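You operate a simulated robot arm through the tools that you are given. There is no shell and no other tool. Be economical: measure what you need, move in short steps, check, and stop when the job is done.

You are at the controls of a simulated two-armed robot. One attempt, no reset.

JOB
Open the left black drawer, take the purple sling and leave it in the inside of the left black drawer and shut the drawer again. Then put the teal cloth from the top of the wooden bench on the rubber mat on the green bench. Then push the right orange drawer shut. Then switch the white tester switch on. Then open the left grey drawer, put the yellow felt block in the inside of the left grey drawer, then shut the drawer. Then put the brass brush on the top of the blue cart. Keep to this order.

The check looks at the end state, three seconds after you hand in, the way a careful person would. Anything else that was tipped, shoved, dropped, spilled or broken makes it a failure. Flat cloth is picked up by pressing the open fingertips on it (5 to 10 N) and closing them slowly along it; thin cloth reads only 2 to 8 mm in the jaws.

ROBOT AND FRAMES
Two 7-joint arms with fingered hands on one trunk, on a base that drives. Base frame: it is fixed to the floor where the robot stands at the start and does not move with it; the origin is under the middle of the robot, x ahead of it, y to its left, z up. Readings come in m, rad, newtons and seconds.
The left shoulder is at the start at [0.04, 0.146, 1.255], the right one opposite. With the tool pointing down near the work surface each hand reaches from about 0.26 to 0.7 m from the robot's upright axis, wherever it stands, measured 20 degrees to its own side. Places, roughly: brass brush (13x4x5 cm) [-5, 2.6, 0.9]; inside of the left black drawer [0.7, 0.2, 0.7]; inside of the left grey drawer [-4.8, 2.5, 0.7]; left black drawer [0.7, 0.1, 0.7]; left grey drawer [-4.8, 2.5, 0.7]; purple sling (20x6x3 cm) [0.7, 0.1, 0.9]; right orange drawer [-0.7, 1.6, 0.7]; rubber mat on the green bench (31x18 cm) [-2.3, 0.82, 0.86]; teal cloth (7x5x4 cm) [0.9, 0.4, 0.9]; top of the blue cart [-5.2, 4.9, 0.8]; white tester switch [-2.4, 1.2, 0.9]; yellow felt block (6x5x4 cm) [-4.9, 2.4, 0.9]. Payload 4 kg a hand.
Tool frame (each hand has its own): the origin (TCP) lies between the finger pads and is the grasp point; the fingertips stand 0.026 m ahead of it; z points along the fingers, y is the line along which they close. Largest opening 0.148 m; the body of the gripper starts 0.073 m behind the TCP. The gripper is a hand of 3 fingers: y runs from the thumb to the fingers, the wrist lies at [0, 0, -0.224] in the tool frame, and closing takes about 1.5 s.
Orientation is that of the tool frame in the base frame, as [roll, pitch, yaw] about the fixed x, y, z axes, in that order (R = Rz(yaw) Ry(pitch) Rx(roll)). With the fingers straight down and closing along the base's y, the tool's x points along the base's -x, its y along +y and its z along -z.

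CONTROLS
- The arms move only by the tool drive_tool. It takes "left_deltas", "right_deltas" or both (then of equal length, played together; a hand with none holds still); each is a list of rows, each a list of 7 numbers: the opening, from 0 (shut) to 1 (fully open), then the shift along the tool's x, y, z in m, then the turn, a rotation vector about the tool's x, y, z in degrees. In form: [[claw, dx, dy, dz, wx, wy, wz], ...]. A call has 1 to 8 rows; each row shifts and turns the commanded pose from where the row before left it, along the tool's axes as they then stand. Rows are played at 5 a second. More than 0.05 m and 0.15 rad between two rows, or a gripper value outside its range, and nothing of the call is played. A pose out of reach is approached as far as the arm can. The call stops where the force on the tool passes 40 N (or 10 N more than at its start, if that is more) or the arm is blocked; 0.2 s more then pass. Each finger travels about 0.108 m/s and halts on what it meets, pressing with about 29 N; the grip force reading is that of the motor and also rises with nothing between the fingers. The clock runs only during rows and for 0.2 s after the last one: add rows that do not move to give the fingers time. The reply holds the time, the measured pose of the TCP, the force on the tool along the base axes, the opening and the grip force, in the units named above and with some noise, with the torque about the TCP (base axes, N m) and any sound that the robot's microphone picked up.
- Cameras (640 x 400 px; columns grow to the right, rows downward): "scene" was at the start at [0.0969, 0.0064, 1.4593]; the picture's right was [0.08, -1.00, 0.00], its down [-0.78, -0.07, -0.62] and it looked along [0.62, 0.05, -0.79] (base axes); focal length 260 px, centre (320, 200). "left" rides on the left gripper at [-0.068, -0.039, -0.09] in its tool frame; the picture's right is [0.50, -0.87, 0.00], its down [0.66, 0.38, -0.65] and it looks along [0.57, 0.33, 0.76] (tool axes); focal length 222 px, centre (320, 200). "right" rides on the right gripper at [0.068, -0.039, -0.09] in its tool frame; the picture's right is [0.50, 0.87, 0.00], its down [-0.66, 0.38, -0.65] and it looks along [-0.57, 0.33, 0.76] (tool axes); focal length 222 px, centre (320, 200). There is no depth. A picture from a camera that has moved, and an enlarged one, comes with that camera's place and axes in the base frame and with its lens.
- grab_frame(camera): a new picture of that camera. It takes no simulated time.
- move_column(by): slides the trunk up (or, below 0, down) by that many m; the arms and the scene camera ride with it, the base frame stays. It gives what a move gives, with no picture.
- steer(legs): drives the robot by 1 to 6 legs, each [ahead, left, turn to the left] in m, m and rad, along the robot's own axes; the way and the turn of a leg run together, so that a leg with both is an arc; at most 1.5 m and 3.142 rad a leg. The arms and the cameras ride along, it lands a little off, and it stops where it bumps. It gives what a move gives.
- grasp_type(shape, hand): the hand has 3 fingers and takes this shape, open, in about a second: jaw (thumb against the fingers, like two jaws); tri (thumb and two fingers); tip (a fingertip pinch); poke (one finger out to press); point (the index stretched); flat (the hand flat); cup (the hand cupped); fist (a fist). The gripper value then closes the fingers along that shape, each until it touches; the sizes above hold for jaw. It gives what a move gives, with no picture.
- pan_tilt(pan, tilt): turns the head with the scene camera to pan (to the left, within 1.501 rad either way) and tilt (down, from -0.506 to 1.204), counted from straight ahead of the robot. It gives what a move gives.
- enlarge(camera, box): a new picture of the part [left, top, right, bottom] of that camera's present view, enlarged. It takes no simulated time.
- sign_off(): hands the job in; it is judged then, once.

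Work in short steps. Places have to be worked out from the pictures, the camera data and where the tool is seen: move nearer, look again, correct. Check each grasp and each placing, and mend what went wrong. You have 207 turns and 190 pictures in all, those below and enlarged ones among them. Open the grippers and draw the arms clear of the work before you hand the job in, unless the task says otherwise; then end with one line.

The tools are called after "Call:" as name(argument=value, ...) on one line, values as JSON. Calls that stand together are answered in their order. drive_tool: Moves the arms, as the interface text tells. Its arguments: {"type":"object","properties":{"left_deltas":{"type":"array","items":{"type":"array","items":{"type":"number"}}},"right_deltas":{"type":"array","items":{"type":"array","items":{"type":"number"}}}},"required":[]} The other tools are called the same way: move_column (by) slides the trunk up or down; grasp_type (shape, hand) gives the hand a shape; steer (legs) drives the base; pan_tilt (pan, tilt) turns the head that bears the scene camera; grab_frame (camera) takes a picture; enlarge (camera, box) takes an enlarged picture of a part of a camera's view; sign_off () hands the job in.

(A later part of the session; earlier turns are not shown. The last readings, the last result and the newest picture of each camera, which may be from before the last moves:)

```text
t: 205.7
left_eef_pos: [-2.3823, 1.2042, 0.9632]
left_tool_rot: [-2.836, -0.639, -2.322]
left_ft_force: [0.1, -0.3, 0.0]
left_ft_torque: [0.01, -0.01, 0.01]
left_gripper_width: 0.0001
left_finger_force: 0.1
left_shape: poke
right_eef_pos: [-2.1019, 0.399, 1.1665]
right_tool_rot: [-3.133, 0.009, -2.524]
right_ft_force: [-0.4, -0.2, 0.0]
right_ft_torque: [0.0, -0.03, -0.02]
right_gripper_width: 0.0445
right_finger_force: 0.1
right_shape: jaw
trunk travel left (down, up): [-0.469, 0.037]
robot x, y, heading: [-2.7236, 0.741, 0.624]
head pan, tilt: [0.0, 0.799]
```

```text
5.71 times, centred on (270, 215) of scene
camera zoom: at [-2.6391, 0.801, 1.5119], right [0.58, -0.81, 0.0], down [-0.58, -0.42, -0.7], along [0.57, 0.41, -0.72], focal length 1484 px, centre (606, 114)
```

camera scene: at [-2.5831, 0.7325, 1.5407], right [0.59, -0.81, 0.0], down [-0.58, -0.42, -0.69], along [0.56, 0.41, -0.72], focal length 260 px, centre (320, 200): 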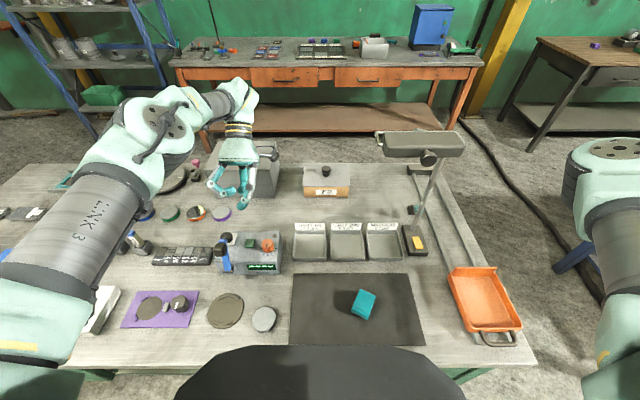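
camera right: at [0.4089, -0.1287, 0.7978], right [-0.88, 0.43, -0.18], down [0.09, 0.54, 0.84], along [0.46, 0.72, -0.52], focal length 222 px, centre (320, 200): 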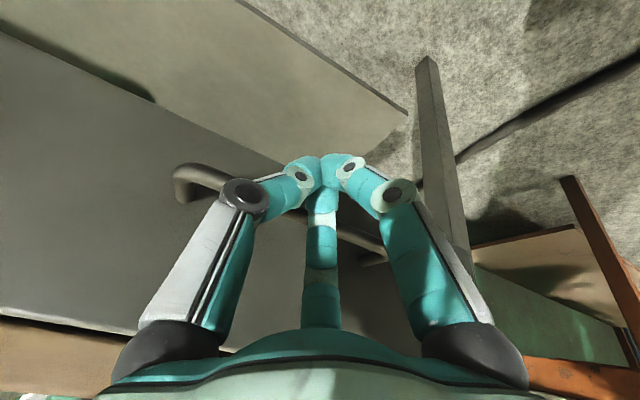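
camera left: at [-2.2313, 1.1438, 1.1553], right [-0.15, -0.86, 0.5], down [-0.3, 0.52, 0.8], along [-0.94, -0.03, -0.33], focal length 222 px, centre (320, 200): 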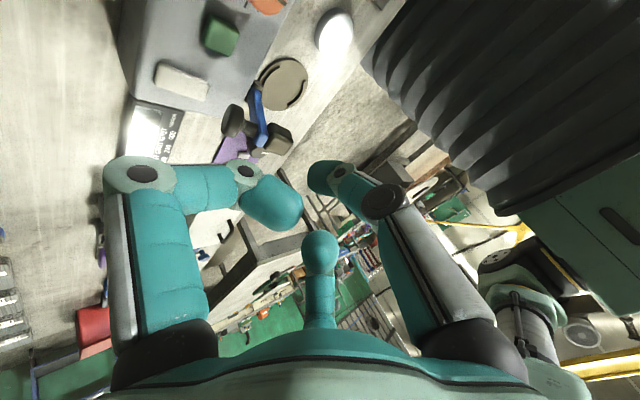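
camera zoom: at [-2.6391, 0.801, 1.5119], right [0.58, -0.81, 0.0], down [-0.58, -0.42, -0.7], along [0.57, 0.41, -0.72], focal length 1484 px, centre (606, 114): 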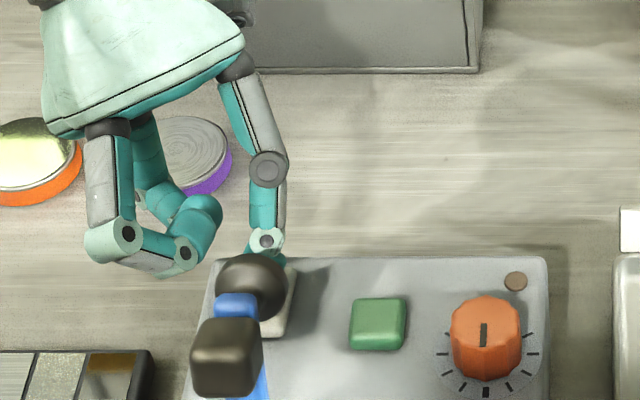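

Still no contact, and the ball is clear. I advance in 5 mm steps.

Call:
drive_tool(left_deltas=[[1, -0.001, 0, 0.005, 0, 0, 0], [1, 0, 0, 0.005, 0, 0, 0], [1, 0, 0, 0, 0, 0, 0]])

Call:
enlarge(camera="left", box=[220, 60, 420, 260])

```text
t: 206.5
left_eef_pos: [-2.3829, 1.1989, 0.9572]
left_tool_rot: [-2.834, -0.639, -2.323]
left_ft_force: [-0.5, 1.5, 11.0]
left_ft_torque: [-0.1, 0.06, -0.01]
left_gripper_width: 0.0
left_finger_force: 0.0
left_shape: poke
right_eef_pos: [-2.1015, 0.3985, 1.1668]
right_tool_rot: [-3.134, 0.009, -2.524]
right_ft_force: [-0.2, 0.5, -0.2]
right_ft_torque: [-0.04, -0.01, -0.02]
right_gripper_width: 0.0445
right_finger_force: 0.1
right_shape: jaw
trunk travel left (down, up): [-0.469, 0.037]
robot x, y, heading: [-2.7242, 0.7456, 0.623]
head pan, tilt: [0.0, 0.799]
heard: click
```

```text
2.00 times, centred on (320, 160) of left
camera zoom: at [-2.2987, 1.2759, 0.9946], right [0.44, -0.74, 0.51], down [-0.56, 0.22, 0.8], along [-0.7, -0.63, -0.32], focal length 444 px, centre (320, 280)
```

zoom: 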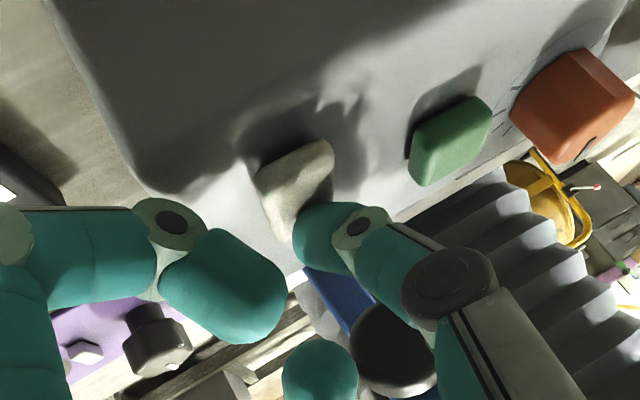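

Click! The rocker flipped: the far end is now raised. I retreat along the finger axis and up, then verify.

Call:
drive_tool(left_deltas=[[1, 0, 0, -0.01, 0, 0, 0], [1, 0, 0, -0.015, 0, 0, 0], [1, 0, 0, -0.02, 0, 0, 0], [1, 0.012, -0.0048, -0.0153, 0, 0, 0], [1, 0.012, -0.0048, -0.0153, 0, 0, 0], [1, 0.012, -0.0048, -0.0153, 0, 0, 0]])

Call:
move_column(by=0.03)

Call:
enlarge(camera="scene", box=[220, 150, 330, 270])

Call:
grab_frame(camera="scene")

```text
t: 207.9
left_eef_pos: [-2.3715, 1.2175, 1.0359]
left_tool_rot: [-2.836, -0.642, -2.321]
left_ft_force: [0.1, -0.1, 0.4]
left_ft_torque: [-0.01, 0.02, 0.0]
left_gripper_width: 0.0
left_finger_force: 0.1
left_shape: poke
left hand out of reach, approached as far as the arm can: row 2, 3, 5, 6
right_eef_pos: [-2.1011, 0.3982, 1.1671]
right_tool_rot: [-3.131, 0.009, -2.524]
right_ft_force: [0.3, -0.8, 0.0]
right_ft_torque: [-0.01, 0.0, 0.03]
right_gripper_width: 0.0446
right_finger_force: 0.0
right_shape: jaw
trunk travel left (down, up): [-0.469, 0.037]
robot x, y, heading: [-2.722, 0.7447, 0.622]
head pan, tilt: [0.0, 0.799]
```

```text
t: 208.7
left_eef_pos: [-2.3709, 1.2176, 1.0654]
left_tool_rot: [-2.836, -0.642, -2.324]
left_ft_force: [-0.3, -0.3, -0.7]
left_ft_torque: [-0.02, 0.03, -0.03]
left_gripper_width: 0.0003
left_finger_force: 0.0
left_shape: poke
right_eef_pos: [-2.1013, 0.3972, 1.1963]
right_tool_rot: [-3.133, 0.009, -2.524]
right_ft_force: [-0.5, 0.2, -0.3]
right_ft_torque: [0.01, 0.02, -0.01]
right_gripper_width: 0.0446
right_finger_force: 0.0
right_shape: jaw
trunk travel left (down, up): [-0.499, 0.007]
robot x, y, heading: [-2.7188, 0.745, 0.624]
head pan, tilt: [0.0, 0.799]
```

```text
3.33 times, centred on (275, 210) of scene
camera zoom: at [-2.639, 0.8013, 1.5414], right [0.58, -0.81, 0.0], down [-0.58, -0.42, -0.7], along [0.57, 0.41, -0.72], focal length 866 px, centre (470, 167)
```

zoom: 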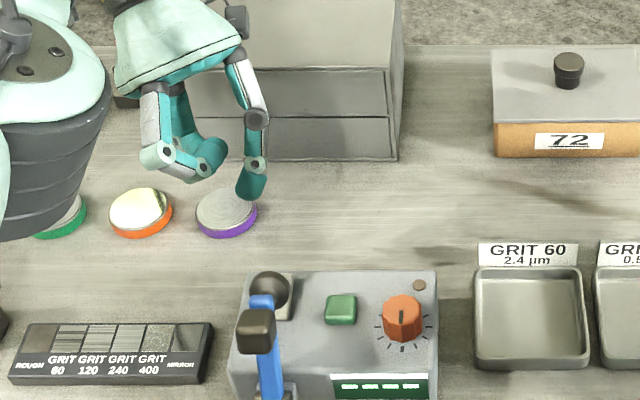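

```text
43 pictures are left
camera scene: at [-2.639, 0.8013, 1.5414], right [0.58, -0.81, 0.0], down [-0.58, -0.42, -0.7], along [0.57, 0.41, -0.72], focal length 260 px, centre (320, 200)
```

scene: 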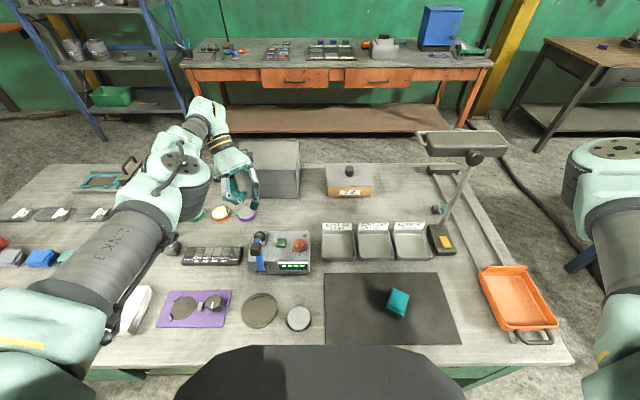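

The switch clicked on and everything is in place (pictures are getting scarce, so I'll ration them). I back off from the bench and return the left hand to its natural pose in jaw shape.

Call:
steer(legs=[[-0.25, 0, 0]])

Call:
drive_tool(left_deltas=[[1, 0, 0, 0, -2.96, -7.43, 0], [1, 0, 0, 0, -2.96, -7.43, 0], [1, 0, 0, 0, -2.96, -7.43, 0], [1, 0, 0, 0, -2.96, -7.43, 0], [1, 0, 0, 0, -2.96, -7.43, 0], [1, 0, 0, -0.02, 0, 0, 5.8], [1, 0, 0, -0.02, 0, 0, 5.8], [1, 0, 0, -0.02, 0, 0, 5.8]])

Call:
grasp_type(shape="jaw", hand="left")

Call:
grab_frame(camera="scene")

```text
t: 210.5
left_eef_pos: [-2.5746, 1.0686, 1.0623]
left_tool_rot: [-2.837, -0.644, -2.327]
left_ft_force: [0.1, 0.4, -0.8]
left_ft_torque: [0.0, 0.01, 0.05]
left_gripper_width: 0.0001
left_finger_force: 0.1
left_shape: poke
right_eef_pos: [-2.3056, 0.2507, 1.1963]
right_tool_rot: [-3.132, 0.006, -2.526]
right_ft_force: [-0.5, 0.6, 0.2]
right_ft_torque: [0.03, 0.0, -0.01]
right_gripper_width: 0.0447
right_finger_force: 0.0
right_shape: jaw
trunk travel left (down, up): [-0.499, 0.007]
robot x, y, heading: [-2.9285, 0.593, 0.623]
head pan, tilt: [0.0, 0.799]
```

```text
t: 212.3
left_eef_pos: [-2.49, 1.1364, 1.1146]
left_tool_rot: [-3.093, -0.058, -2.533]
left_ft_force: [0.2, 0.1, -0.3]
left_ft_torque: [-0.02, 0.0, 0.0]
left_gripper_width: 0.0
left_finger_force: 0.1
left_shape: poke
left hand out of reach, approached as far as the arm can: row 1, 2, 3, 4, 5
right_eef_pos: [-2.3068, 0.2482, 1.1965]
right_tool_rot: [-3.134, 0.009, -2.527]
right_ft_force: [0.9, 0.8, 0.2]
right_ft_torque: [0.02, -0.01, 0.03]
right_gripper_width: 0.0446
right_finger_force: 0.2
right_shape: jaw
trunk travel left (down, up): [-0.499, 0.007]
robot x, y, heading: [-2.9288, 0.5961, 0.622]
head pan, tilt: [0.0, 0.799]
```

```text
t: 213.2
left_eef_pos: [-2.4907, 1.137, 1.1137]
left_tool_rot: [-3.093, -0.058, -2.527]
left_ft_force: [0.9, -0.7, -0.6]
left_ft_torque: [-0.02, 0.03, 0.03]
left_gripper_width: 0.1478
left_finger_force: 0.1
left_shape: jaw
right_eef_pos: [-2.3065, 0.2491, 1.1956]
right_tool_rot: [-3.129, 0.009, -2.526]
right_ft_force: [-1.1, -0.3, -0.1]
right_ft_torque: [-0.03, -0.02, 0.03]
right_gripper_width: 0.0446
right_finger_force: 0.0
right_shape: jaw
trunk travel left (down, up): [-0.499, 0.007]
robot x, y, heading: [-2.9284, 0.5951, 0.622]
head pan, tilt: [0.0, 0.799]
```

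```text
42 pictures are left
camera scene: at [-2.8449, 0.6532, 1.5411], right [0.58, -0.81, 0.0], down [-0.58, -0.42, -0.7], along [0.57, 0.41, -0.72], focal length 260 px, centre (320, 200)
```

scene: 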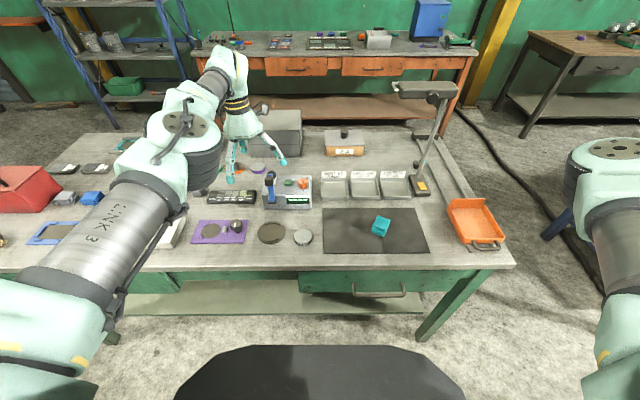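

Next is the grey bench at about [-4.9, 2.5]. I take one look along the lane to the left before driving.

Call:
steer(legs=[[-0.85, 0, 0.005]])

Call:
pan_tilt(pan=1.4, tilt=0.5)

Call:
grab_frame(camera="scene")

```text
t: 217.7
left_eef_pos: [-3.169, 0.6501, 1.1139]
left_tool_rot: [-3.093, -0.059, -2.528]
left_ft_force: [-0.4, -0.9, 0.1]
left_ft_torque: [-0.02, 0.01, 0.02]
left_gripper_width: 0.1477
left_finger_force: 0.1
left_shape: jaw
right_eef_pos: [-2.9873, -0.2372, 1.1964]
right_tool_rot: [-3.133, 0.007, -2.525]
right_ft_force: [0.7, 0.2, 0.7]
right_ft_torque: [-0.01, 0.02, 0.01]
right_gripper_width: 0.0446
right_finger_force: 0.0
right_shape: jaw
trunk travel left (down, up): [-0.499, 0.007]
robot x, y, heading: [-3.6081, 0.1059, 0.621]
head pan, tilt: [0.0, 0.799]
```

```text
t: 219.2
left_eef_pos: [-3.1702, 0.6494, 1.1134]
left_tool_rot: [-3.092, -0.057, -2.529]
left_ft_force: [-0.2, 0.6, 0.2]
left_ft_torque: [-0.01, 0.0, -0.01]
left_gripper_width: 0.1482
left_finger_force: 0.0
left_shape: jaw
right_eef_pos: [-2.9871, -0.2383, 1.1954]
right_tool_rot: [-3.131, 0.01, -2.527]
right_ft_force: [0.2, 0.5, -0.8]
right_ft_torque: [-0.01, 0.01, -0.01]
right_gripper_width: 0.0446
right_finger_force: 0.1
right_shape: jaw
trunk travel left (down, up): [-0.499, 0.007]
robot x, y, heading: [-3.6037, 0.1052, 0.62]
head pan, tilt: [1.4, 0.499]
```

```text
41 pictures are left
camera scene: at [-3.63, 0.2019, 1.5671], right [0.9, 0.43, 0.0], down [0.21, -0.43, -0.88], along [-0.38, 0.79, -0.48], focal length 260 px, centre (320, 200)
```

scene: 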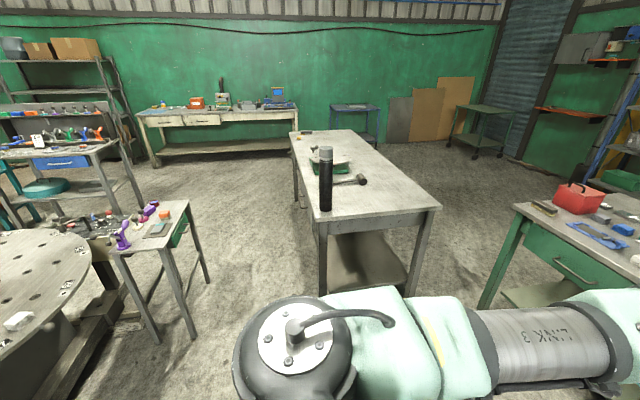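

The target bench is the middle one with the tall flask at its near corner, so passing with my arms over that bench would be risky. I turn my back to the bench, strafe along the lane with the arms on the open side, and turn back at its left end.

Call:
steer(legs=[[0, 0, 3.1416], [0.16, 0, 0.006]])

Call:
steer(legs=[[0, -0.75, 0]])

```text
refused: 3.1416 is not a number from -3.14159 to 3.14159
```

```text
t: 221.3
left_eef_pos: [-2.968, 0.414, 1.1197]
left_tool_rot: [-3.095, -0.052, -2.621]
left_ft_force: [0.7, 0.3, 0.3]
left_ft_torque: [0.07, 0.0, -0.01]
left_gripper_width: 0.1477
left_finger_force: 0.1
left_shape: jaw
right_eef_pos: [-2.8697, -0.4867, 1.1962]
right_tool_rot: [-3.134, 0.013, -2.622]
right_ft_force: [-0.1, -0.8, -0.6]
right_ft_torque: [0.04, -0.05, 0.05]
right_gripper_width: 0.0445
right_finger_force: 0.1
right_shape: jaw
trunk travel left (down, up): [-0.499, 0.007]
robot x, y, heading: [-3.4513, -0.0802, 0.53]
head pan, tilt: [1.4, 0.499]
stopped in leg 1: the robot was blocked; the commanded pose is now the measured one
```

My first call was refused over rounding, and the second one drove the wrong way into something. I look right to see what I touched.

Call:
pan_tilt(pan=-1.2, tilt=0.6)

Call:
grab_frame(camera="scene")

```text
t: 223.7
left_eef_pos: [-2.9633, 0.4188, 1.1143]
left_tool_rot: [-3.093, -0.057, -2.621]
left_ft_force: [-0.2, -0.2, -0.2]
left_ft_torque: [-0.01, -0.02, 0.0]
left_gripper_width: 0.148
left_finger_force: 0.1
left_shape: jaw
right_eef_pos: [-2.864, -0.483, 1.1953]
right_tool_rot: [-3.131, 0.008, -2.62]
right_ft_force: [0.3, 0.6, -0.3]
right_ft_torque: [0.02, 0.04, 0.02]
right_gripper_width: 0.0446
right_finger_force: 0.1
right_shape: jaw
trunk travel left (down, up): [-0.499, 0.007]
robot x, y, heading: [-3.4524, -0.0798, 0.527]
head pan, tilt: [-1.201, 0.6]
```

```text
40 pictures are left
camera scene: at [-3.3623, -0.1251, 1.558], right [-0.62, -0.78, 0.0], down [-0.44, 0.35, -0.83], along [0.65, -0.51, -0.56], focal length 260 px, centre (320, 200)
```

scene: 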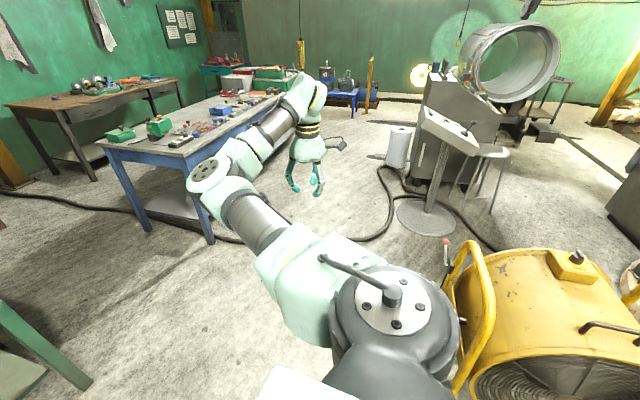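

I bumped the yellow floor blower; it stands upright and looks undisturbed. I move away to the left, then do the half turn.

Call:
steer(legs=[[0, 0.3, 0.09]])

Call:
grab_frame(camera="scene")

```text
t: 225.7
left_eef_pos: [-3.1734, 0.7137, 1.1158]
left_tool_rot: [-3.095, -0.057, -2.532]
left_ft_force: [0.1, -0.2, 0.0]
left_ft_torque: [-0.04, 0.01, 0.0]
left_gripper_width: 0.1481
left_finger_force: 0.1
left_shape: jaw
right_eef_pos: [-2.9948, -0.1753, 1.1941]
right_tool_rot: [-3.134, 0.008, -2.533]
right_ft_force: [-0.5, 0.8, 0.8]
right_ft_torque: [0.03, 0.05, 0.03]
right_gripper_width: 0.0444
right_finger_force: 0.0
right_shape: jaw
trunk travel left (down, up): [-0.499, 0.007]
robot x, y, heading: [-3.6174, 0.1751, 0.615]
head pan, tilt: [-1.201, 0.6]
```

```text
39 pictures are left
camera scene: at [-3.5222, 0.1364, 1.5578], right [-0.55, -0.83, 0.0], down [-0.47, 0.31, -0.82], along [0.69, -0.45, -0.57], focal length 260 px, centre (320, 200)
```

scene: 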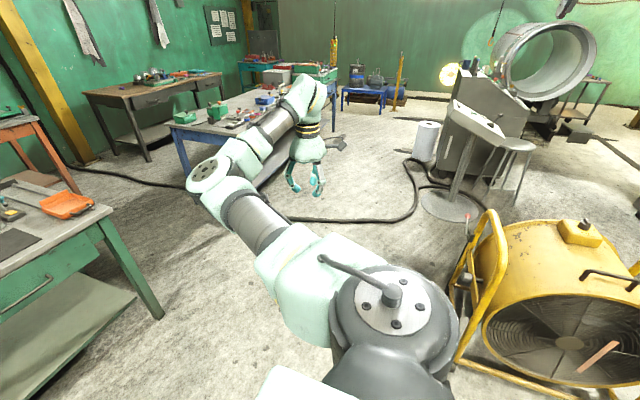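

The blower is fine. Now the half turn, then shift into the middle of the lane.

Call:
steer(legs=[[0, 0, 3.14], [0.18, 0, 0.01]])

Call:
pan_tilt(pan=-1.0, tilt=0.6)

Call:
grab_frame(camera="scene")

```text
t: 234.7
left_eef_pos: [-4.147, -0.5057, 1.1163]
left_tool_rot: [-3.095, -0.053, 0.684]
left_ft_force: [-0.3, 0.1, 0.5]
left_ft_torque: [-0.02, 0.02, 0.0]
left_gripper_width: 0.1479
left_finger_force: 0.0
left_shape: jaw
right_eef_pos: [-4.3919, 0.3673, 1.1976]
right_tool_rot: [-3.133, 0.011, 0.684]
right_ft_force: [-0.2, 0.0, 0.3]
right_ft_torque: [0.01, 0.03, -0.02]
right_gripper_width: 0.0446
right_finger_force: 0.1
right_shape: jaw
trunk travel left (down, up): [-0.499, 0.007]
robot x, y, heading: [-3.7498, 0.0636, -2.45]
head pan, tilt: [-1.201, 0.6]
```

```text
t: 235.4
left_eef_pos: [-4.1495, -0.5069, 1.1146]
left_tool_rot: [-3.093, -0.058, 0.684]
left_ft_force: [-0.2, -0.9, -0.4]
left_ft_torque: [0.0, 0.0, 0.02]
left_gripper_width: 0.1479
left_finger_force: 0.0
left_shape: jaw
right_eef_pos: [-4.3953, 0.3649, 1.1966]
right_tool_rot: [-3.133, 0.007, 0.685]
right_ft_force: [0.5, -0.5, 0.3]
right_ft_torque: [0.01, 0.02, 0.01]
right_gripper_width: 0.0446
right_finger_force: 0.1
right_shape: jaw
trunk travel left (down, up): [-0.499, 0.007]
robot x, y, heading: [-3.7518, 0.0643, -2.447]
head pan, tilt: [-1.0, 0.6]
```

```text
38 pictures are left
camera scene: at [-3.8504, 0.0778, 1.5579], right [0.3, 0.95, 0.0], down [0.54, -0.17, -0.82], along [-0.79, 0.25, -0.57], focal length 260 px, centre (320, 200)
```

scene: 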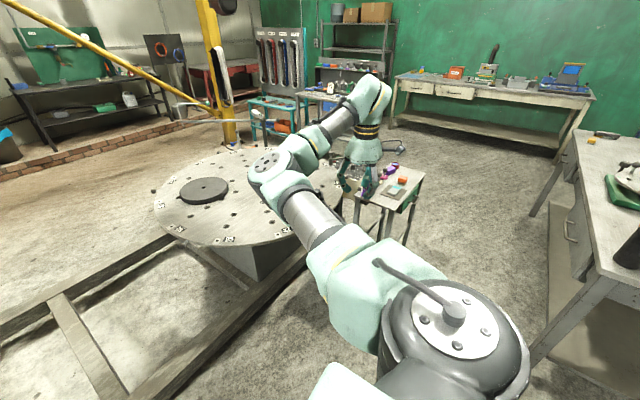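

The heading is 0.07 rad off. I correct it and strafe right along the lane in two parts.

Call:
steer(legs=[[0, 0, -0.066], [0, -1.2, 0]])

```text
t: 242.0
left_eef_pos: [-4.8983, 0.5128, 1.1142]
left_tool_rot: [-3.092, -0.057, 0.597]
left_ft_force: [-0.8, -0.1, 0.3]
left_ft_torque: [0.03, -0.01, 0.02]
left_gripper_width: 0.148
left_finger_force: 0.0
left_shape: jaw
right_eef_pos: [-5.0691, 1.4031, 1.1965]
right_tool_rot: [-3.132, 0.007, 0.601]
right_ft_force: [-0.7, 1.1, 0.4]
right_ft_torque: [0.02, 0.0, 0.0]
right_gripper_width: 0.0444
right_finger_force: 0.1
right_shape: jaw
trunk travel left (down, up): [-0.499, 0.007]
robot x, y, heading: [-4.4487, 1.0496, -2.531]
head pan, tilt: [-1.0, 0.6]
```

On track. I continue to the left end of the bench, step back from it, and turn to face it by the right, through the open area.

Call:
steer(legs=[[0, -1.0, 0.014], [0.33, 0, 0]])

Call:
steer(legs=[[0, 0, -3.08]])

Call:
pan_tilt(pan=0.0, tilt=0.75)

Call:
grab_frame(camera="scene")

```text
t: 249.0
left_eef_pos: [-5.7347, 1.1466, 1.1171]
left_tool_rot: [-3.093, -0.054, 0.604]
left_ft_force: [0.7, -0.1, -0.9]
left_ft_torque: [-0.01, 0.04, 0.0]
left_gripper_width: 0.1478
left_finger_force: 0.1
left_shape: jaw
right_eef_pos: [-5.9118, 2.0345, 1.1969]
right_tool_rot: [-3.132, 0.009, 0.605]
right_ft_force: [-0.2, 0.4, 0.6]
right_ft_torque: [0.0, 0.0, 0.03]
right_gripper_width: 0.0447
right_finger_force: 0.0
right_shape: jaw
trunk travel left (down, up): [-0.499, 0.007]
robot x, y, heading: [-5.2966, 1.6815, -2.526]
head pan, tilt: [-1.0, 0.6]
```

```text
t: 256.5
left_eef_pos: [-4.9181, 2.2698, 1.1154]
left_tool_rot: [-3.092, -0.058, -2.42]
left_ft_force: [0.6, -0.4, -0.4]
left_ft_torque: [0.0, 0.0, 0.01]
left_gripper_width: 0.1478
left_finger_force: 0.1
left_shape: jaw
right_eef_pos: [-4.6408, 1.4077, 1.1957]
right_tool_rot: [-3.13, 0.009, -2.422]
right_ft_force: [-0.5, -0.2, -0.4]
right_ft_torque: [0.01, -0.01, 0.0]
right_gripper_width: 0.0444
right_finger_force: 0.0
right_shape: jaw
trunk travel left (down, up): [-0.499, 0.007]
robot x, y, heading: [-5.2953, 1.6828, 0.732]
head pan, tilt: [-1.0, 0.6]
```

```text
t: 257.8
left_eef_pos: [-4.9179, 2.2698, 1.115]
left_tool_rot: [-3.092, -0.057, -2.421]
left_ft_force: [-0.3, 0.4, 0.0]
left_ft_torque: [0.01, 0.01, 0.0]
left_gripper_width: 0.1478
left_finger_force: 0.1
left_shape: jaw
right_eef_pos: [-4.6414, 1.4062, 1.1959]
right_tool_rot: [-3.131, 0.01, -2.42]
right_ft_force: [-0.1, 1.6, 1.1]
right_ft_torque: [0.02, -0.02, 0.02]
right_gripper_width: 0.0445
right_finger_force: 0.0
right_shape: jaw
trunk travel left (down, up): [-0.499, 0.007]
robot x, y, heading: [-5.2934, 1.682, 0.731]
head pan, tilt: [0.0, 0.75]
```

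```text
37 pictures are left
camera scene: at [-5.2169, 1.7529, 1.5451], right [0.67, -0.75, 0.0], down [-0.51, -0.45, -0.73], along [0.55, 0.49, -0.68], focal length 260 px, centre (320, 200)
```

scene: 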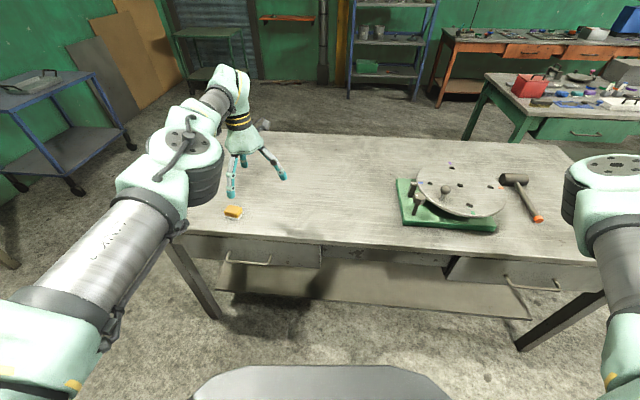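

The felt block is at about [-4.94, 2.42] and the left drawer's handle bar at about [-4.99, 2.32, 0.73]. I square up, then roll the left hand so its jaw will close vertically on the bar.

Call:
steer(legs=[[-0.05, 0.02, -0.104]])

Call:
drive_tool(left_deltas=[[0.5, 0.015, 0, 0, 0, 0, 8.2], [0.5, 0.015, 0, 0, 0, 0, 8.2], [0.5, 0.01, -0.01, 0, 0, 0, 8.2], [0.5, 0.01, -0.01, 0, 0, 0, 8.2], [0.5, 0, -0.01, 0, 0, 0, 8.2], [0.5, 0, -0.01, 0, 0, 0, 8.2], [0.5, 0, -0.015, 0, 0, 0, 8.2], [0.5, 0, -0.015, 0, 0, 0, 8.2]])

Call:
drive_tool(left_deltas=[[0.5, 0, -0.015, 0, 0, 0, 8.2], [0.5, 0, -0.015, 0, 0, 0, 8.2], [0.5, 0, -0.015, 0, 0, 0, 8.0], [0.5, 0.01, 0, 0.0, -7, 0, 0], [0.5, 0.01, 0, 0.0, -7, 0, 0], [0.5, 0.01, 0, 0, -7, 0, 0], [0.5, 0.01, 0, 0, -7, 0, 0], [0.5, 0, 0, 0, -7, 0, 0]])

```text
t: 258.7
left_eef_pos: [-4.9021, 2.2171, 1.108]
left_tool_rot: [-3.095, -0.067, -2.523]
left_ft_force: [1.6, 0.0, 0.2]
left_ft_torque: [-0.03, 0.05, 0.0]
left_gripper_width: 0.1481
left_finger_force: 0.1
left_shape: jaw
right_eef_pos: [-4.7141, 1.3322, 1.1922]
right_tool_rot: [-3.135, 0.002, -2.519]
right_ft_force: [0.9, -0.3, -0.4]
right_ft_torque: [-0.02, 0.1, 0.0]
right_gripper_width: 0.0445
right_finger_force: 0.0
right_shape: jaw
trunk travel left (down, up): [-0.499, 0.007]
robot x, y, heading: [-5.3441, 1.6687, 0.624]
head pan, tilt: [0.0, 0.75]
```

```text
t: 260.5
left_eef_pos: [-4.9084, 2.1564, 1.1234]
left_tool_rot: [-3.071, 0.022, 2.613]
left_ft_force: [0.2, 0.2, 0.4]
left_ft_torque: [0.0, 0.03, 0.01]
left_gripper_width: 0.0743
left_finger_force: 0.0
left_shape: jaw
left hand out of reach, approached as far as the arm can: row 1, 2, 3, 4, 5
right_eef_pos: [-4.7218, 1.3261, 1.1957]
right_tool_rot: [-3.133, 0.008, -2.521]
right_ft_force: [0.3, -0.5, -0.1]
right_ft_torque: [0.0, 0.01, -0.01]
right_gripper_width: 0.0445
right_finger_force: 0.0
right_shape: jaw
trunk travel left (down, up): [-0.499, 0.007]
robot x, y, heading: [-5.3447, 1.6697, 0.628]
head pan, tilt: [0.0, 0.75]
```

```text
t: 262.3
left_eef_pos: [-4.9611, 2.1548, 1.1244]
left_tool_rot: [2.584, 0.049, 2.19]
left_ft_force: [0.8, -0.2, 0.0]
left_ft_torque: [0.0, 0.0, -0.03]
left_gripper_width: 0.0741
left_finger_force: 0.0
left_shape: jaw
right_eef_pos: [-4.7228, 1.3274, 1.1958]
right_tool_rot: [-3.131, 0.006, -2.52]
right_ft_force: [-0.1, 0.4, -0.6]
right_ft_torque: [0.03, 0.02, -0.03]
right_gripper_width: 0.0447
right_finger_force: 0.0
right_shape: jaw
trunk travel left (down, up): [-0.499, 0.007]
robot x, y, heading: [-5.3445, 1.6689, 0.628]
head pan, tilt: [0.0, 0.75]
```

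The roll succeeded with no limits. I pitch on to about 70° while moving left, then descend in front of the handle.

Call:
drive_tool(left_deltas=[[0.5, 0.03, 0, 0, -7.6, 0, 0], [0.5, 0.03, 0, 0, -7.6, 0, 0], [0.5, 0.03, 0, 0, -7.6, 0, 0], [0.5, 0.03, 0, 0, -7.6, 0, 0], [0.5, 0.03, 0, 0, -7.6, 0, 0], [0.5, 0, -0.0375, 0.0139, 0, 0, 0], [0.5, 0, -0.0375, 0.0139, 0, 0, 0], [0.5, 0, 0, 0, 0, 0, 0]])

```text
t: 264.1
left_eef_pos: [-5.016, 2.2251, 1.1239]
left_tool_rot: [2.28, 0.05, 2.19]
left_ft_force: [0.5, 0.1, 0.1]
left_ft_torque: [-0.02, 0.0, 0.01]
left_gripper_width: 0.0742
left_finger_force: 0.0
left_shape: jaw
left hand out of reach, approached as far as the arm can: row 3, 4, 5, 6, 7
right_eef_pos: [-4.7227, 1.3263, 1.1975]
right_tool_rot: [-3.131, 0.007, -2.52]
right_ft_force: [0.3, -0.1, -0.4]
right_ft_torque: [0.02, 0.01, 0.02]
right_gripper_width: 0.0447
right_finger_force: 0.0
right_shape: jaw
trunk travel left (down, up): [-0.499, 0.007]
robot x, y, heading: [-5.3453, 1.6688, 0.629]
head pan, tilt: [0.0, 0.75]
```

Too high for that pitch. I descend first at the present tilt, staying outside the bench edge.

Call:
drive_tool(left_deltas=[[0.5, 0, -0.0264, 0.023, 0, 0, 0], [0.5, 0, -0.0264, 0.023, 0, 0, 0], [0.5, 0, -0.0264, 0.023, 0, 0, 0], [0.5, 0, -0.0264, 0.023, 0, 0, 0], [0.5, 0, -0.0264, 0.023, 0, 0, 0], [0.5, 0, -0.0264, 0.023, 0, 0, 0], [0.5, 0.02, 0, 0, -5, 0, 0], [0.5, 0.02, 0, 0, -5, 0, 0]])

```text
t: 265.9
left_eef_pos: [-5.0141, 2.2233, 1.1249]
left_tool_rot: [2.281, 0.05, 2.19]
left_ft_force: [-0.1, 0.2, -0.5]
left_ft_torque: [0.01, -0.03, -0.02]
left_gripper_width: 0.0743
left_finger_force: 0.1
left_shape: jaw
left hand out of reach, approached as far as the arm can: row 1, 2, 3, 4, 5, 6, 7, 8
right_eef_pos: [-4.7231, 1.3268, 1.1959]
right_tool_rot: [-3.133, 0.008, -2.519]
right_ft_force: [0.6, -0.2, -0.5]
right_ft_torque: [0.01, 0.0, -0.01]
right_gripper_width: 0.0444
right_finger_force: 0.0
right_shape: jaw
trunk travel left (down, up): [-0.499, 0.007]
robot x, y, heading: [-5.3446, 1.6709, 0.631]
head pan, tilt: [0.0, 0.75]
```

I'm stuck at a joint limit. I un-pitch by 17°, descend, and then pitch again lower down.

Call:
drive_tool(left_deltas=[[0.5, 0, 0, 0, 6, 0, 0], [0.5, 0, 0, 0, 6, 0, 0], [0.5, 0, 0, 0, 5, 0, 0], [0.5, 0, -0.018, 0.03, 0, 0, 0], [0.5, 0, -0.018, 0.03, 0, 0, 0], [0.5, 0, -0.018, 0.03, 0, 0, 0], [0.5, 0, -0.018, 0.03, 0, 0, 0], [0.5, 0, -0.018, 0.03, 0, 0, 0]])

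```text
t: 267.7
left_eef_pos: [-5.0085, 2.2214, 0.9488]
left_tool_rot: [2.577, 0.05, 2.192]
left_ft_force: [0.3, 0.0, 0.0]
left_ft_torque: [0.0, 0.01, 0.02]
left_gripper_width: 0.074
left_finger_force: 0.0
left_shape: jaw
right_eef_pos: [-4.7232, 1.327, 1.1956]
right_tool_rot: [-3.13, 0.009, -2.52]
right_ft_force: [0.0, 0.1, 0.4]
right_ft_torque: [0.03, 0.02, -0.01]
right_gripper_width: 0.0445
right_finger_force: 0.0
right_shape: jaw
trunk travel left (down, up): [-0.499, 0.007]
robot x, y, heading: [-5.3455, 1.6653, 0.632]
head pan, tilt: [0.0, 0.75]
```

That works. I keep descending while pitching gently.

Call:
drive_tool(left_deltas=[[0.5, 0.012, -0.013, 0.018, -5, 0, 0], [0.5, 0.012, -0.013, 0.018, -5, 0, 0], [0.5, 0.012, -0.015, 0.016, -5, 0, 0], [0.5, 0.012, -0.015, 0.014, -5, 0, 0], [0.5, 0.01, -0.015, 0.012, -5, 0, 0], [0.5, 0, -0.016, 0.01, -5, 0, 0], [0.5, 0, -0.016, 0.01, -5, 0, 0], [0.5, 0, 0, 0, 0, 0, 0]])

Call:
grab_frame(camera="left")

```text
t: 269.5
left_eef_pos: [-5.0887, 2.2108, 0.8231]
left_tool_rot: [2.245, 0.247, 2.173]
left_ft_force: [-0.2, 0.2, 0.4]
left_ft_torque: [0.0, 0.0, 0.03]
left_gripper_width: 0.0743
left_finger_force: 0.1
left_shape: jaw
left hand out of reach, approached as far as the arm can: row 2, 3, 4, 5, 6, 7
right_eef_pos: [-4.7228, 1.3275, 1.196]
right_tool_rot: [-3.133, 0.009, -2.521]
right_ft_force: [-0.6, -0.5, 0.3]
right_ft_torque: [-0.01, 0.0, 0.02]
right_gripper_width: 0.0444
right_finger_force: 0.1
right_shape: jaw
trunk travel left (down, up): [-0.499, 0.007]
robot x, y, heading: [-5.3474, 1.669, 0.631]
head pan, tilt: [0.0, 0.75]
```

```text
36 pictures are left
camera left: at [-5.135, 2.1096, 0.8644], right [-0.63, -0.04, -0.78], down [-0.68, 0.51, 0.52], along [0.37, 0.86, -0.35], focal length 222 px, centre (320, 200)
```

left: 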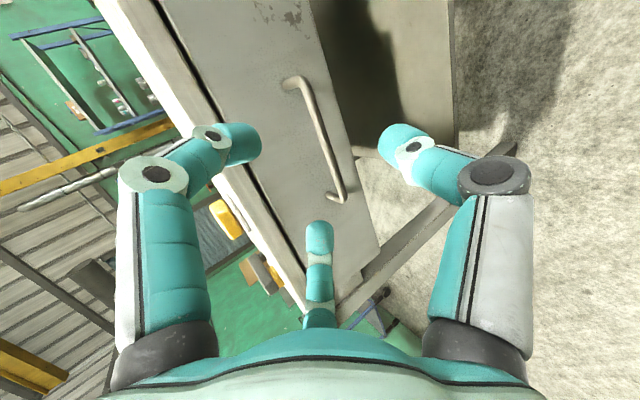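

The bar runs nicely between the fingers and thumb. I let the column (down) and base (forward/left) do the final alignment with this hand pose fixed.

Call:
move_column(by=-0.093)

Call:
steer(legs=[[0.08, 0.03, 0]])

Call:
grab_frame(camera="left")

```text
t: 270.8
left_eef_pos: [-5.09, 2.2107, 0.7301]
left_tool_rot: [2.246, 0.247, 2.172]
left_ft_force: [0.7, 0.4, 0.1]
left_ft_torque: [0.03, 0.0, -0.01]
left_gripper_width: 0.074
left_finger_force: 0.1
left_shape: jaw
right_eef_pos: [-4.7233, 1.3272, 1.1023]
right_tool_rot: [-3.132, 0.008, -2.521]
right_ft_force: [0.4, 0.4, -0.2]
right_ft_torque: [0.0, 0.01, 0.0]
right_gripper_width: 0.0445
right_finger_force: 0.0
right_shape: jaw
trunk travel left (down, up): [-0.406, 0.1]
robot x, y, heading: [-5.3422, 1.6677, 0.632]
head pan, tilt: [0.0, 0.75]
```

```text
t: 271.9
left_eef_pos: [-5.0466, 2.2802, 0.7318]
left_tool_rot: [2.246, 0.248, 2.175]
left_ft_force: [-0.1, 0.0, -0.6]
left_ft_torque: [0.02, 0.03, 0.0]
left_gripper_width: 0.0741
left_finger_force: 0.1
left_shape: jaw
right_eef_pos: [-4.6763, 1.3991, 1.1028]
right_tool_rot: [-3.132, 0.01, -2.519]
right_ft_force: [-0.1, 0.3, 0.3]
right_ft_torque: [0.0, -0.01, 0.0]
right_gripper_width: 0.0443
right_finger_force: 0.1
right_shape: jaw
trunk travel left (down, up): [-0.406, 0.1]
robot x, y, heading: [-5.3002, 1.7409, 0.629]
head pan, tilt: [0.0, 0.75]
```

```text
35 pictures are left
camera left: at [-5.0899, 2.1796, 0.7724], right [-0.63, -0.04, -0.78], down [-0.68, 0.51, 0.52], along [0.37, 0.86, -0.35], focal length 222 px, centre (320, 200)
```

left: 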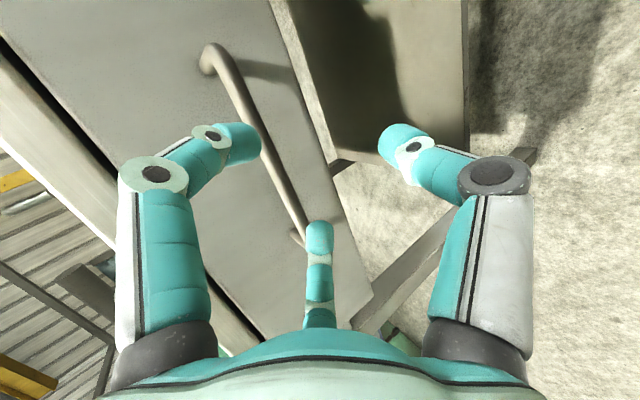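

The bar is at z 0.729, 8 cm ahead. I raise 1.5 cm so the upper fingers pass over the bar, advance, then lower and close.

Call:
move_column(by=0.017)

Call:
steer(legs=[[0.07, -0.008, 0]])

Call:
grab_frame(camera="left")

```text
t: 272.5
left_eef_pos: [-5.0449, 2.2817, 0.7469]
left_tool_rot: [2.247, 0.247, 2.175]
left_ft_force: [0.2, 0.3, -0.1]
left_ft_torque: [-0.01, 0.02, 0.05]
left_gripper_width: 0.0741
left_finger_force: 0.0
left_shape: jaw
right_eef_pos: [-4.6761, 1.3989, 1.1212]
right_tool_rot: [-3.132, 0.008, -2.52]
right_ft_force: [0.6, -0.1, 0.1]
right_ft_torque: [0.01, 0.02, 0.01]
right_gripper_width: 0.0442
right_finger_force: 0.1
right_shape: jaw
trunk travel left (down, up): [-0.423, 0.083]
robot x, y, heading: [-5.2975, 1.738, 0.637]
head pan, tilt: [0.0, 0.75]
```

```text
t: 273.5
left_eef_pos: [-4.987, 2.3149, 0.7497]
left_tool_rot: [2.244, 0.247, 2.173]
left_ft_force: [-19.9, -11.2, 6.4]
left_ft_torque: [0.12, -0.13, 0.03]
left_gripper_width: 0.071
left_finger_force: 0.1
left_shape: jaw
right_eef_pos: [-4.6168, 1.4312, 1.1211]
right_tool_rot: [-3.131, 0.011, -2.519]
right_ft_force: [-0.3, 0.1, -0.7]
right_ft_torque: [-0.03, -0.01, -0.02]
right_gripper_width: 0.0445
right_finger_force: 0.0
right_shape: jaw
trunk travel left (down, up): [-0.423, 0.083]
robot x, y, heading: [-5.2379, 1.7701, 0.629]
head pan, tilt: [0.0, 0.75]
```

```text
34 pictures are left
camera left: at [-5.0306, 2.2141, 0.7904], right [-0.63, -0.04, -0.78], down [-0.68, 0.51, 0.52], along [0.37, 0.86, -0.35], focal length 222 px, centre (320, 200)
```

left: 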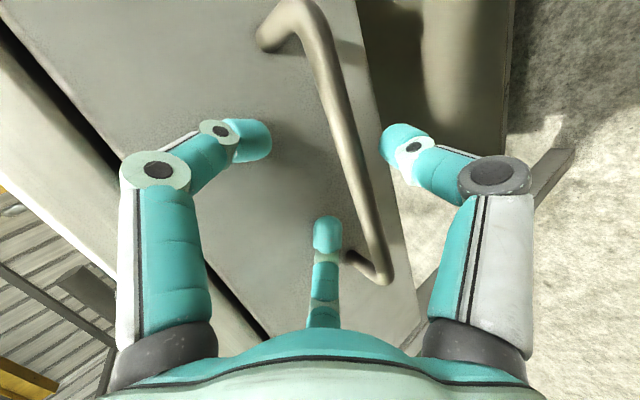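

The bar is now between fingers and thumb, with the fingertips touching the drawer face (22 N). I ease back slightly and close.

Call:
steer(legs=[[-0.012, 0, 0]])

Call:
move_column(by=-0.008)

Call:
drive_tool(left_deltas=[[0.3, 0, 0, 0, 0, 0, 0], [0, 0, 0, 0, 0, 0, 0], [0, 0, 0, 0, 0, 0, 0], [0, 0, 0, 0, 0, 0, 0], [0, 0, 0, 0, 0, 0, 0], [0, 0, 0, 0, 0, 0, 0]])

Call:
grab_frame(camera="left")

```text
t: 274.3
left_eef_pos: [-4.9926, 2.3095, 0.7459]
left_tool_rot: [2.25, 0.246, 2.175]
left_ft_force: [-0.1, 0.7, -0.4]
left_ft_torque: [0.02, 0.03, 0.03]
left_gripper_width: 0.0739
left_finger_force: 0.0
left_shape: jaw
right_eef_pos: [-4.6228, 1.4284, 1.1187]
right_tool_rot: [-3.131, 0.003, -2.521]
right_ft_force: [-0.3, -0.3, -0.2]
right_ft_torque: [0.0, 0.03, -0.01]
right_gripper_width: 0.0445
right_finger_force: 0.1
right_shape: jaw
trunk travel left (down, up): [-0.423, 0.083]
robot x, y, heading: [-5.2483, 1.7654, 0.627]
head pan, tilt: [0.0, 0.75]
```

```text
t: 274.8
left_eef_pos: [-4.9938, 2.3103, 0.7396]
left_tool_rot: [2.247, 0.246, 2.173]
left_ft_force: [0.5, -0.6, -0.3]
left_ft_torque: [0.02, 0.0, -0.02]
left_gripper_width: 0.0738
left_finger_force: 0.0
left_shape: jaw
right_eef_pos: [-4.6233, 1.4272, 1.1121]
right_tool_rot: [-3.132, 0.009, -2.52]
right_ft_force: [-0.6, -0.5, 0.3]
right_ft_torque: [0.02, -0.02, 0.0]
right_gripper_width: 0.0446
right_finger_force: 0.2
right_shape: jaw
trunk travel left (down, up): [-0.415, 0.091]
robot x, y, heading: [-5.2499, 1.7656, 0.623]
head pan, tilt: [0.0, 0.75]
```

```text
t: 276.2
left_eef_pos: [-4.9941, 2.31, 0.7396]
left_tool_rot: [2.248, 0.248, 2.174]
left_ft_force: [2.7, 1.6, -6.4]
left_ft_torque: [0.17, 0.11, -0.06]
left_gripper_width: 0.0001
left_finger_force: 29.6
left_shape: jaw
right_eef_pos: [-4.6251, 1.4269, 1.1127]
right_tool_rot: [-3.131, 0.008, -2.52]
right_ft_force: [-1.2, 0.4, -0.9]
right_ft_torque: [-0.01, 0.01, -0.02]
right_gripper_width: 0.0445
right_finger_force: 0.0
right_shape: jaw
trunk travel left (down, up): [-0.415, 0.091]
robot x, y, heading: [-5.2522, 1.7682, 0.632]
head pan, tilt: [0.0, 0.75]
```

```text
33 pictures are left
camera left: at [-5.0386, 2.2084, 0.7804], right [-0.63, -0.05, -0.78], down [-0.68, 0.51, 0.52], along [0.37, 0.86, -0.35], focal length 222 px, centre (320, 200)
```

left: 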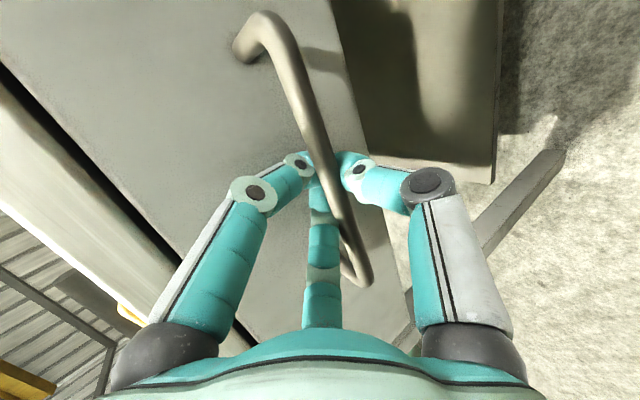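

The fingers have closed behind the bar. I pull by backing the base.

Call:
steer(legs=[[-0.26, 0, 0]])

Call:
grab_frame(camera="scene")

```text
t: 278.1
left_eef_pos: [-5.2037, 2.1555, 0.7387]
left_tool_rot: [2.247, 0.246, 2.171]
left_ft_force: [-1.7, 6.6, -11.8]
left_ft_torque: [0.26, 0.12, -0.07]
left_gripper_width: 0.0003
left_finger_force: 28.6
left_shape: jaw
right_eef_pos: [-4.8385, 1.2713, 1.1117]
right_tool_rot: [-3.132, 0.009, -2.524]
right_ft_force: [0.2, -0.6, -0.4]
right_ft_torque: [-0.01, 0.01, 0.0]
right_gripper_width: 0.0447
right_finger_force: 0.0
right_shape: jaw
trunk travel left (down, up): [-0.415, 0.091]
robot x, y, heading: [-5.4618, 1.613, 0.625]
head pan, tilt: [0.0, 0.75]
```

```text
32 pictures are left
camera scene: at [-5.3752, 1.6754, 1.461], right [0.59, -0.81, 0.0], down [-0.55, -0.4, -0.73], along [0.59, 0.43, -0.68], focal length 260 px, centre (320, 200)
```

scene: 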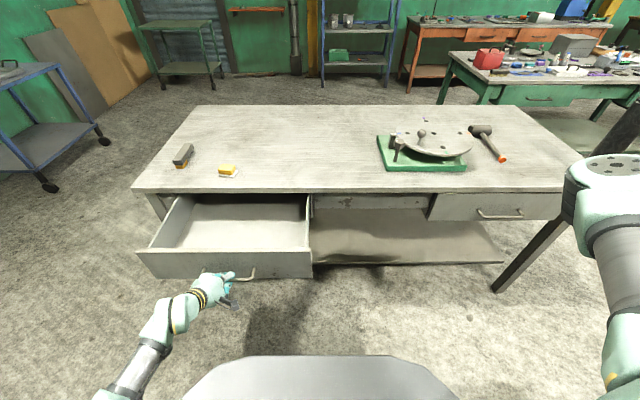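

The drawer is open; the felt block ([-4.943, 2.413]) and brush ([-4.99, 2.63]) are in clear view. I release the bar and back the hand out horizontally.

Call:
drive_tool(left_deltas=[[0.5, 0, 0, 0, 0, 0, 0], [0.5, 0, 0, 0, 0, 0, 0], [0.5, 0, 0, 0, 0, 0, 0], [0.5, 0, 0, 0, 0, 0, 0]])

Call:
move_column(by=0.008)

Call:
steer(legs=[[-0.13, 0, 0]])

Call:
drive_tool(left_deltas=[[0.6, 0, 0.02, -0.03, 5, 0, 0], [0.6, 0, 0.015, -0.03, 6, 0, 0], [0.6, 0, 0.01, -0.03, 7, 0, 0], [0.6, 0, 0.01, -0.035, 7, 0, 0], [0.6, 0, 0.005, -0.035, 7, 0, 0], [0.6, 0, 0, -0.035, 7, 0, 0], [0.6, 0, 0, -0.035, 7, 0, 0], [0.6, 0, 0, -0.035, 6, 0, 0]])

Call:
grab_frame(camera="scene")

```text
t: 279.1
left_eef_pos: [-5.2049, 2.1547, 0.7398]
left_tool_rot: [2.245, 0.246, 2.169]
left_ft_force: [-1.4, -1.7, 0.6]
left_ft_torque: [-0.01, 0.02, 0.07]
left_gripper_width: 0.0727
left_finger_force: 0.0
left_shape: jaw
right_eef_pos: [-4.8395, 1.2682, 1.1121]
right_tool_rot: [-3.132, 0.008, -2.524]
right_ft_force: [-0.4, 0.5, -0.3]
right_ft_torque: [0.01, -0.02, 0.0]
right_gripper_width: 0.0443
right_finger_force: 0.1
right_shape: jaw
trunk travel left (down, up): [-0.415, 0.091]
robot x, y, heading: [-5.4611, 1.6136, 0.626]
head pan, tilt: [0.0, 0.75]
```

```text
t: 279.7
left_eef_pos: [-5.2046, 2.1541, 0.7491]
left_tool_rot: [2.246, 0.246, 2.168]
left_ft_force: [-2.6, -2.2, 1.0]
left_ft_torque: [0.07, 0.0, 0.06]
left_gripper_width: 0.0731
left_finger_force: 0.0
left_shape: jaw
right_eef_pos: [-4.84, 1.2699, 1.1197]
right_tool_rot: [-3.131, 0.011, -2.524]
right_ft_force: [-0.3, 0.6, 0.0]
right_ft_torque: [0.01, 0.01, -0.01]
right_gripper_width: 0.0444
right_finger_force: 0.0
right_shape: jaw
trunk travel left (down, up): [-0.423, 0.083]
robot x, y, heading: [-5.4606, 1.6154, 0.622]
head pan, tilt: [0.0, 0.75]
```

```text
t: 281.0
left_eef_pos: [-5.3057, 2.0816, 0.7473]
left_tool_rot: [2.247, 0.246, 2.169]
left_ft_force: [0.4, 0.1, -0.3]
left_ft_torque: [-0.01, 0.04, 0.01]
left_gripper_width: 0.074
left_finger_force: 0.0
left_shape: jaw
right_eef_pos: [-4.9415, 1.1956, 1.1196]
right_tool_rot: [-3.133, 0.007, -2.522]
right_ft_force: [0.2, -0.1, 0.7]
right_ft_torque: [-0.02, 0.01, -0.01]
right_gripper_width: 0.0447
right_finger_force: 0.0
right_shape: jaw
trunk travel left (down, up): [-0.423, 0.083]
robot x, y, heading: [-5.5642, 1.5354, 0.621]
head pan, tilt: [0.0, 0.75]
```

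```text
t: 282.8
left_eef_pos: [-5.4025, 2.0845, 0.9923]
left_tool_rot: [3.105, 0.249, 2.161]
left_ft_force: [-0.3, 1.2, 0.0]
left_ft_torque: [-0.04, 0.03, 0.02]
left_gripper_width: 0.0882
left_finger_force: 0.1
left_shape: jaw
left hand out of reach, approached as far as the arm can: row 8
right_eef_pos: [-4.9411, 1.1943, 1.1199]
right_tool_rot: [-3.134, 0.008, -2.524]
right_ft_force: [0.4, 0.0, 0.3]
right_ft_torque: [0.03, -0.01, 0.01]
right_gripper_width: 0.0445
right_finger_force: 0.0
right_shape: jaw
trunk travel left (down, up): [-0.423, 0.083]
robot x, y, heading: [-5.5648, 1.5403, 0.622]
head pan, tilt: [0.0, 0.75]
```

```text
31 pictures are left
camera scene: at [-5.4782, 1.5986, 1.4694], right [0.58, -0.81, 0.0], down [-0.55, -0.4, -0.73], along [0.59, 0.43, -0.68], focal length 260 px, centre (320, 200)
```

scene: 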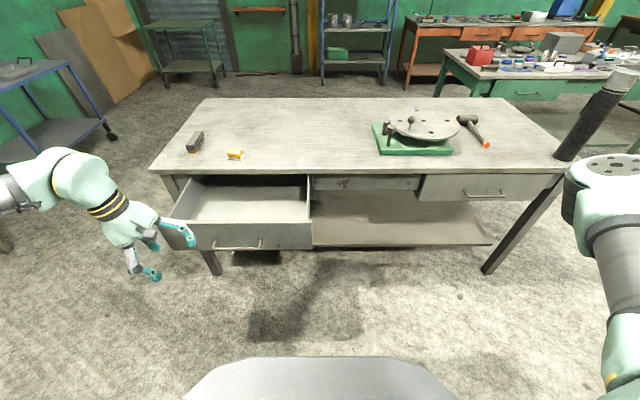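

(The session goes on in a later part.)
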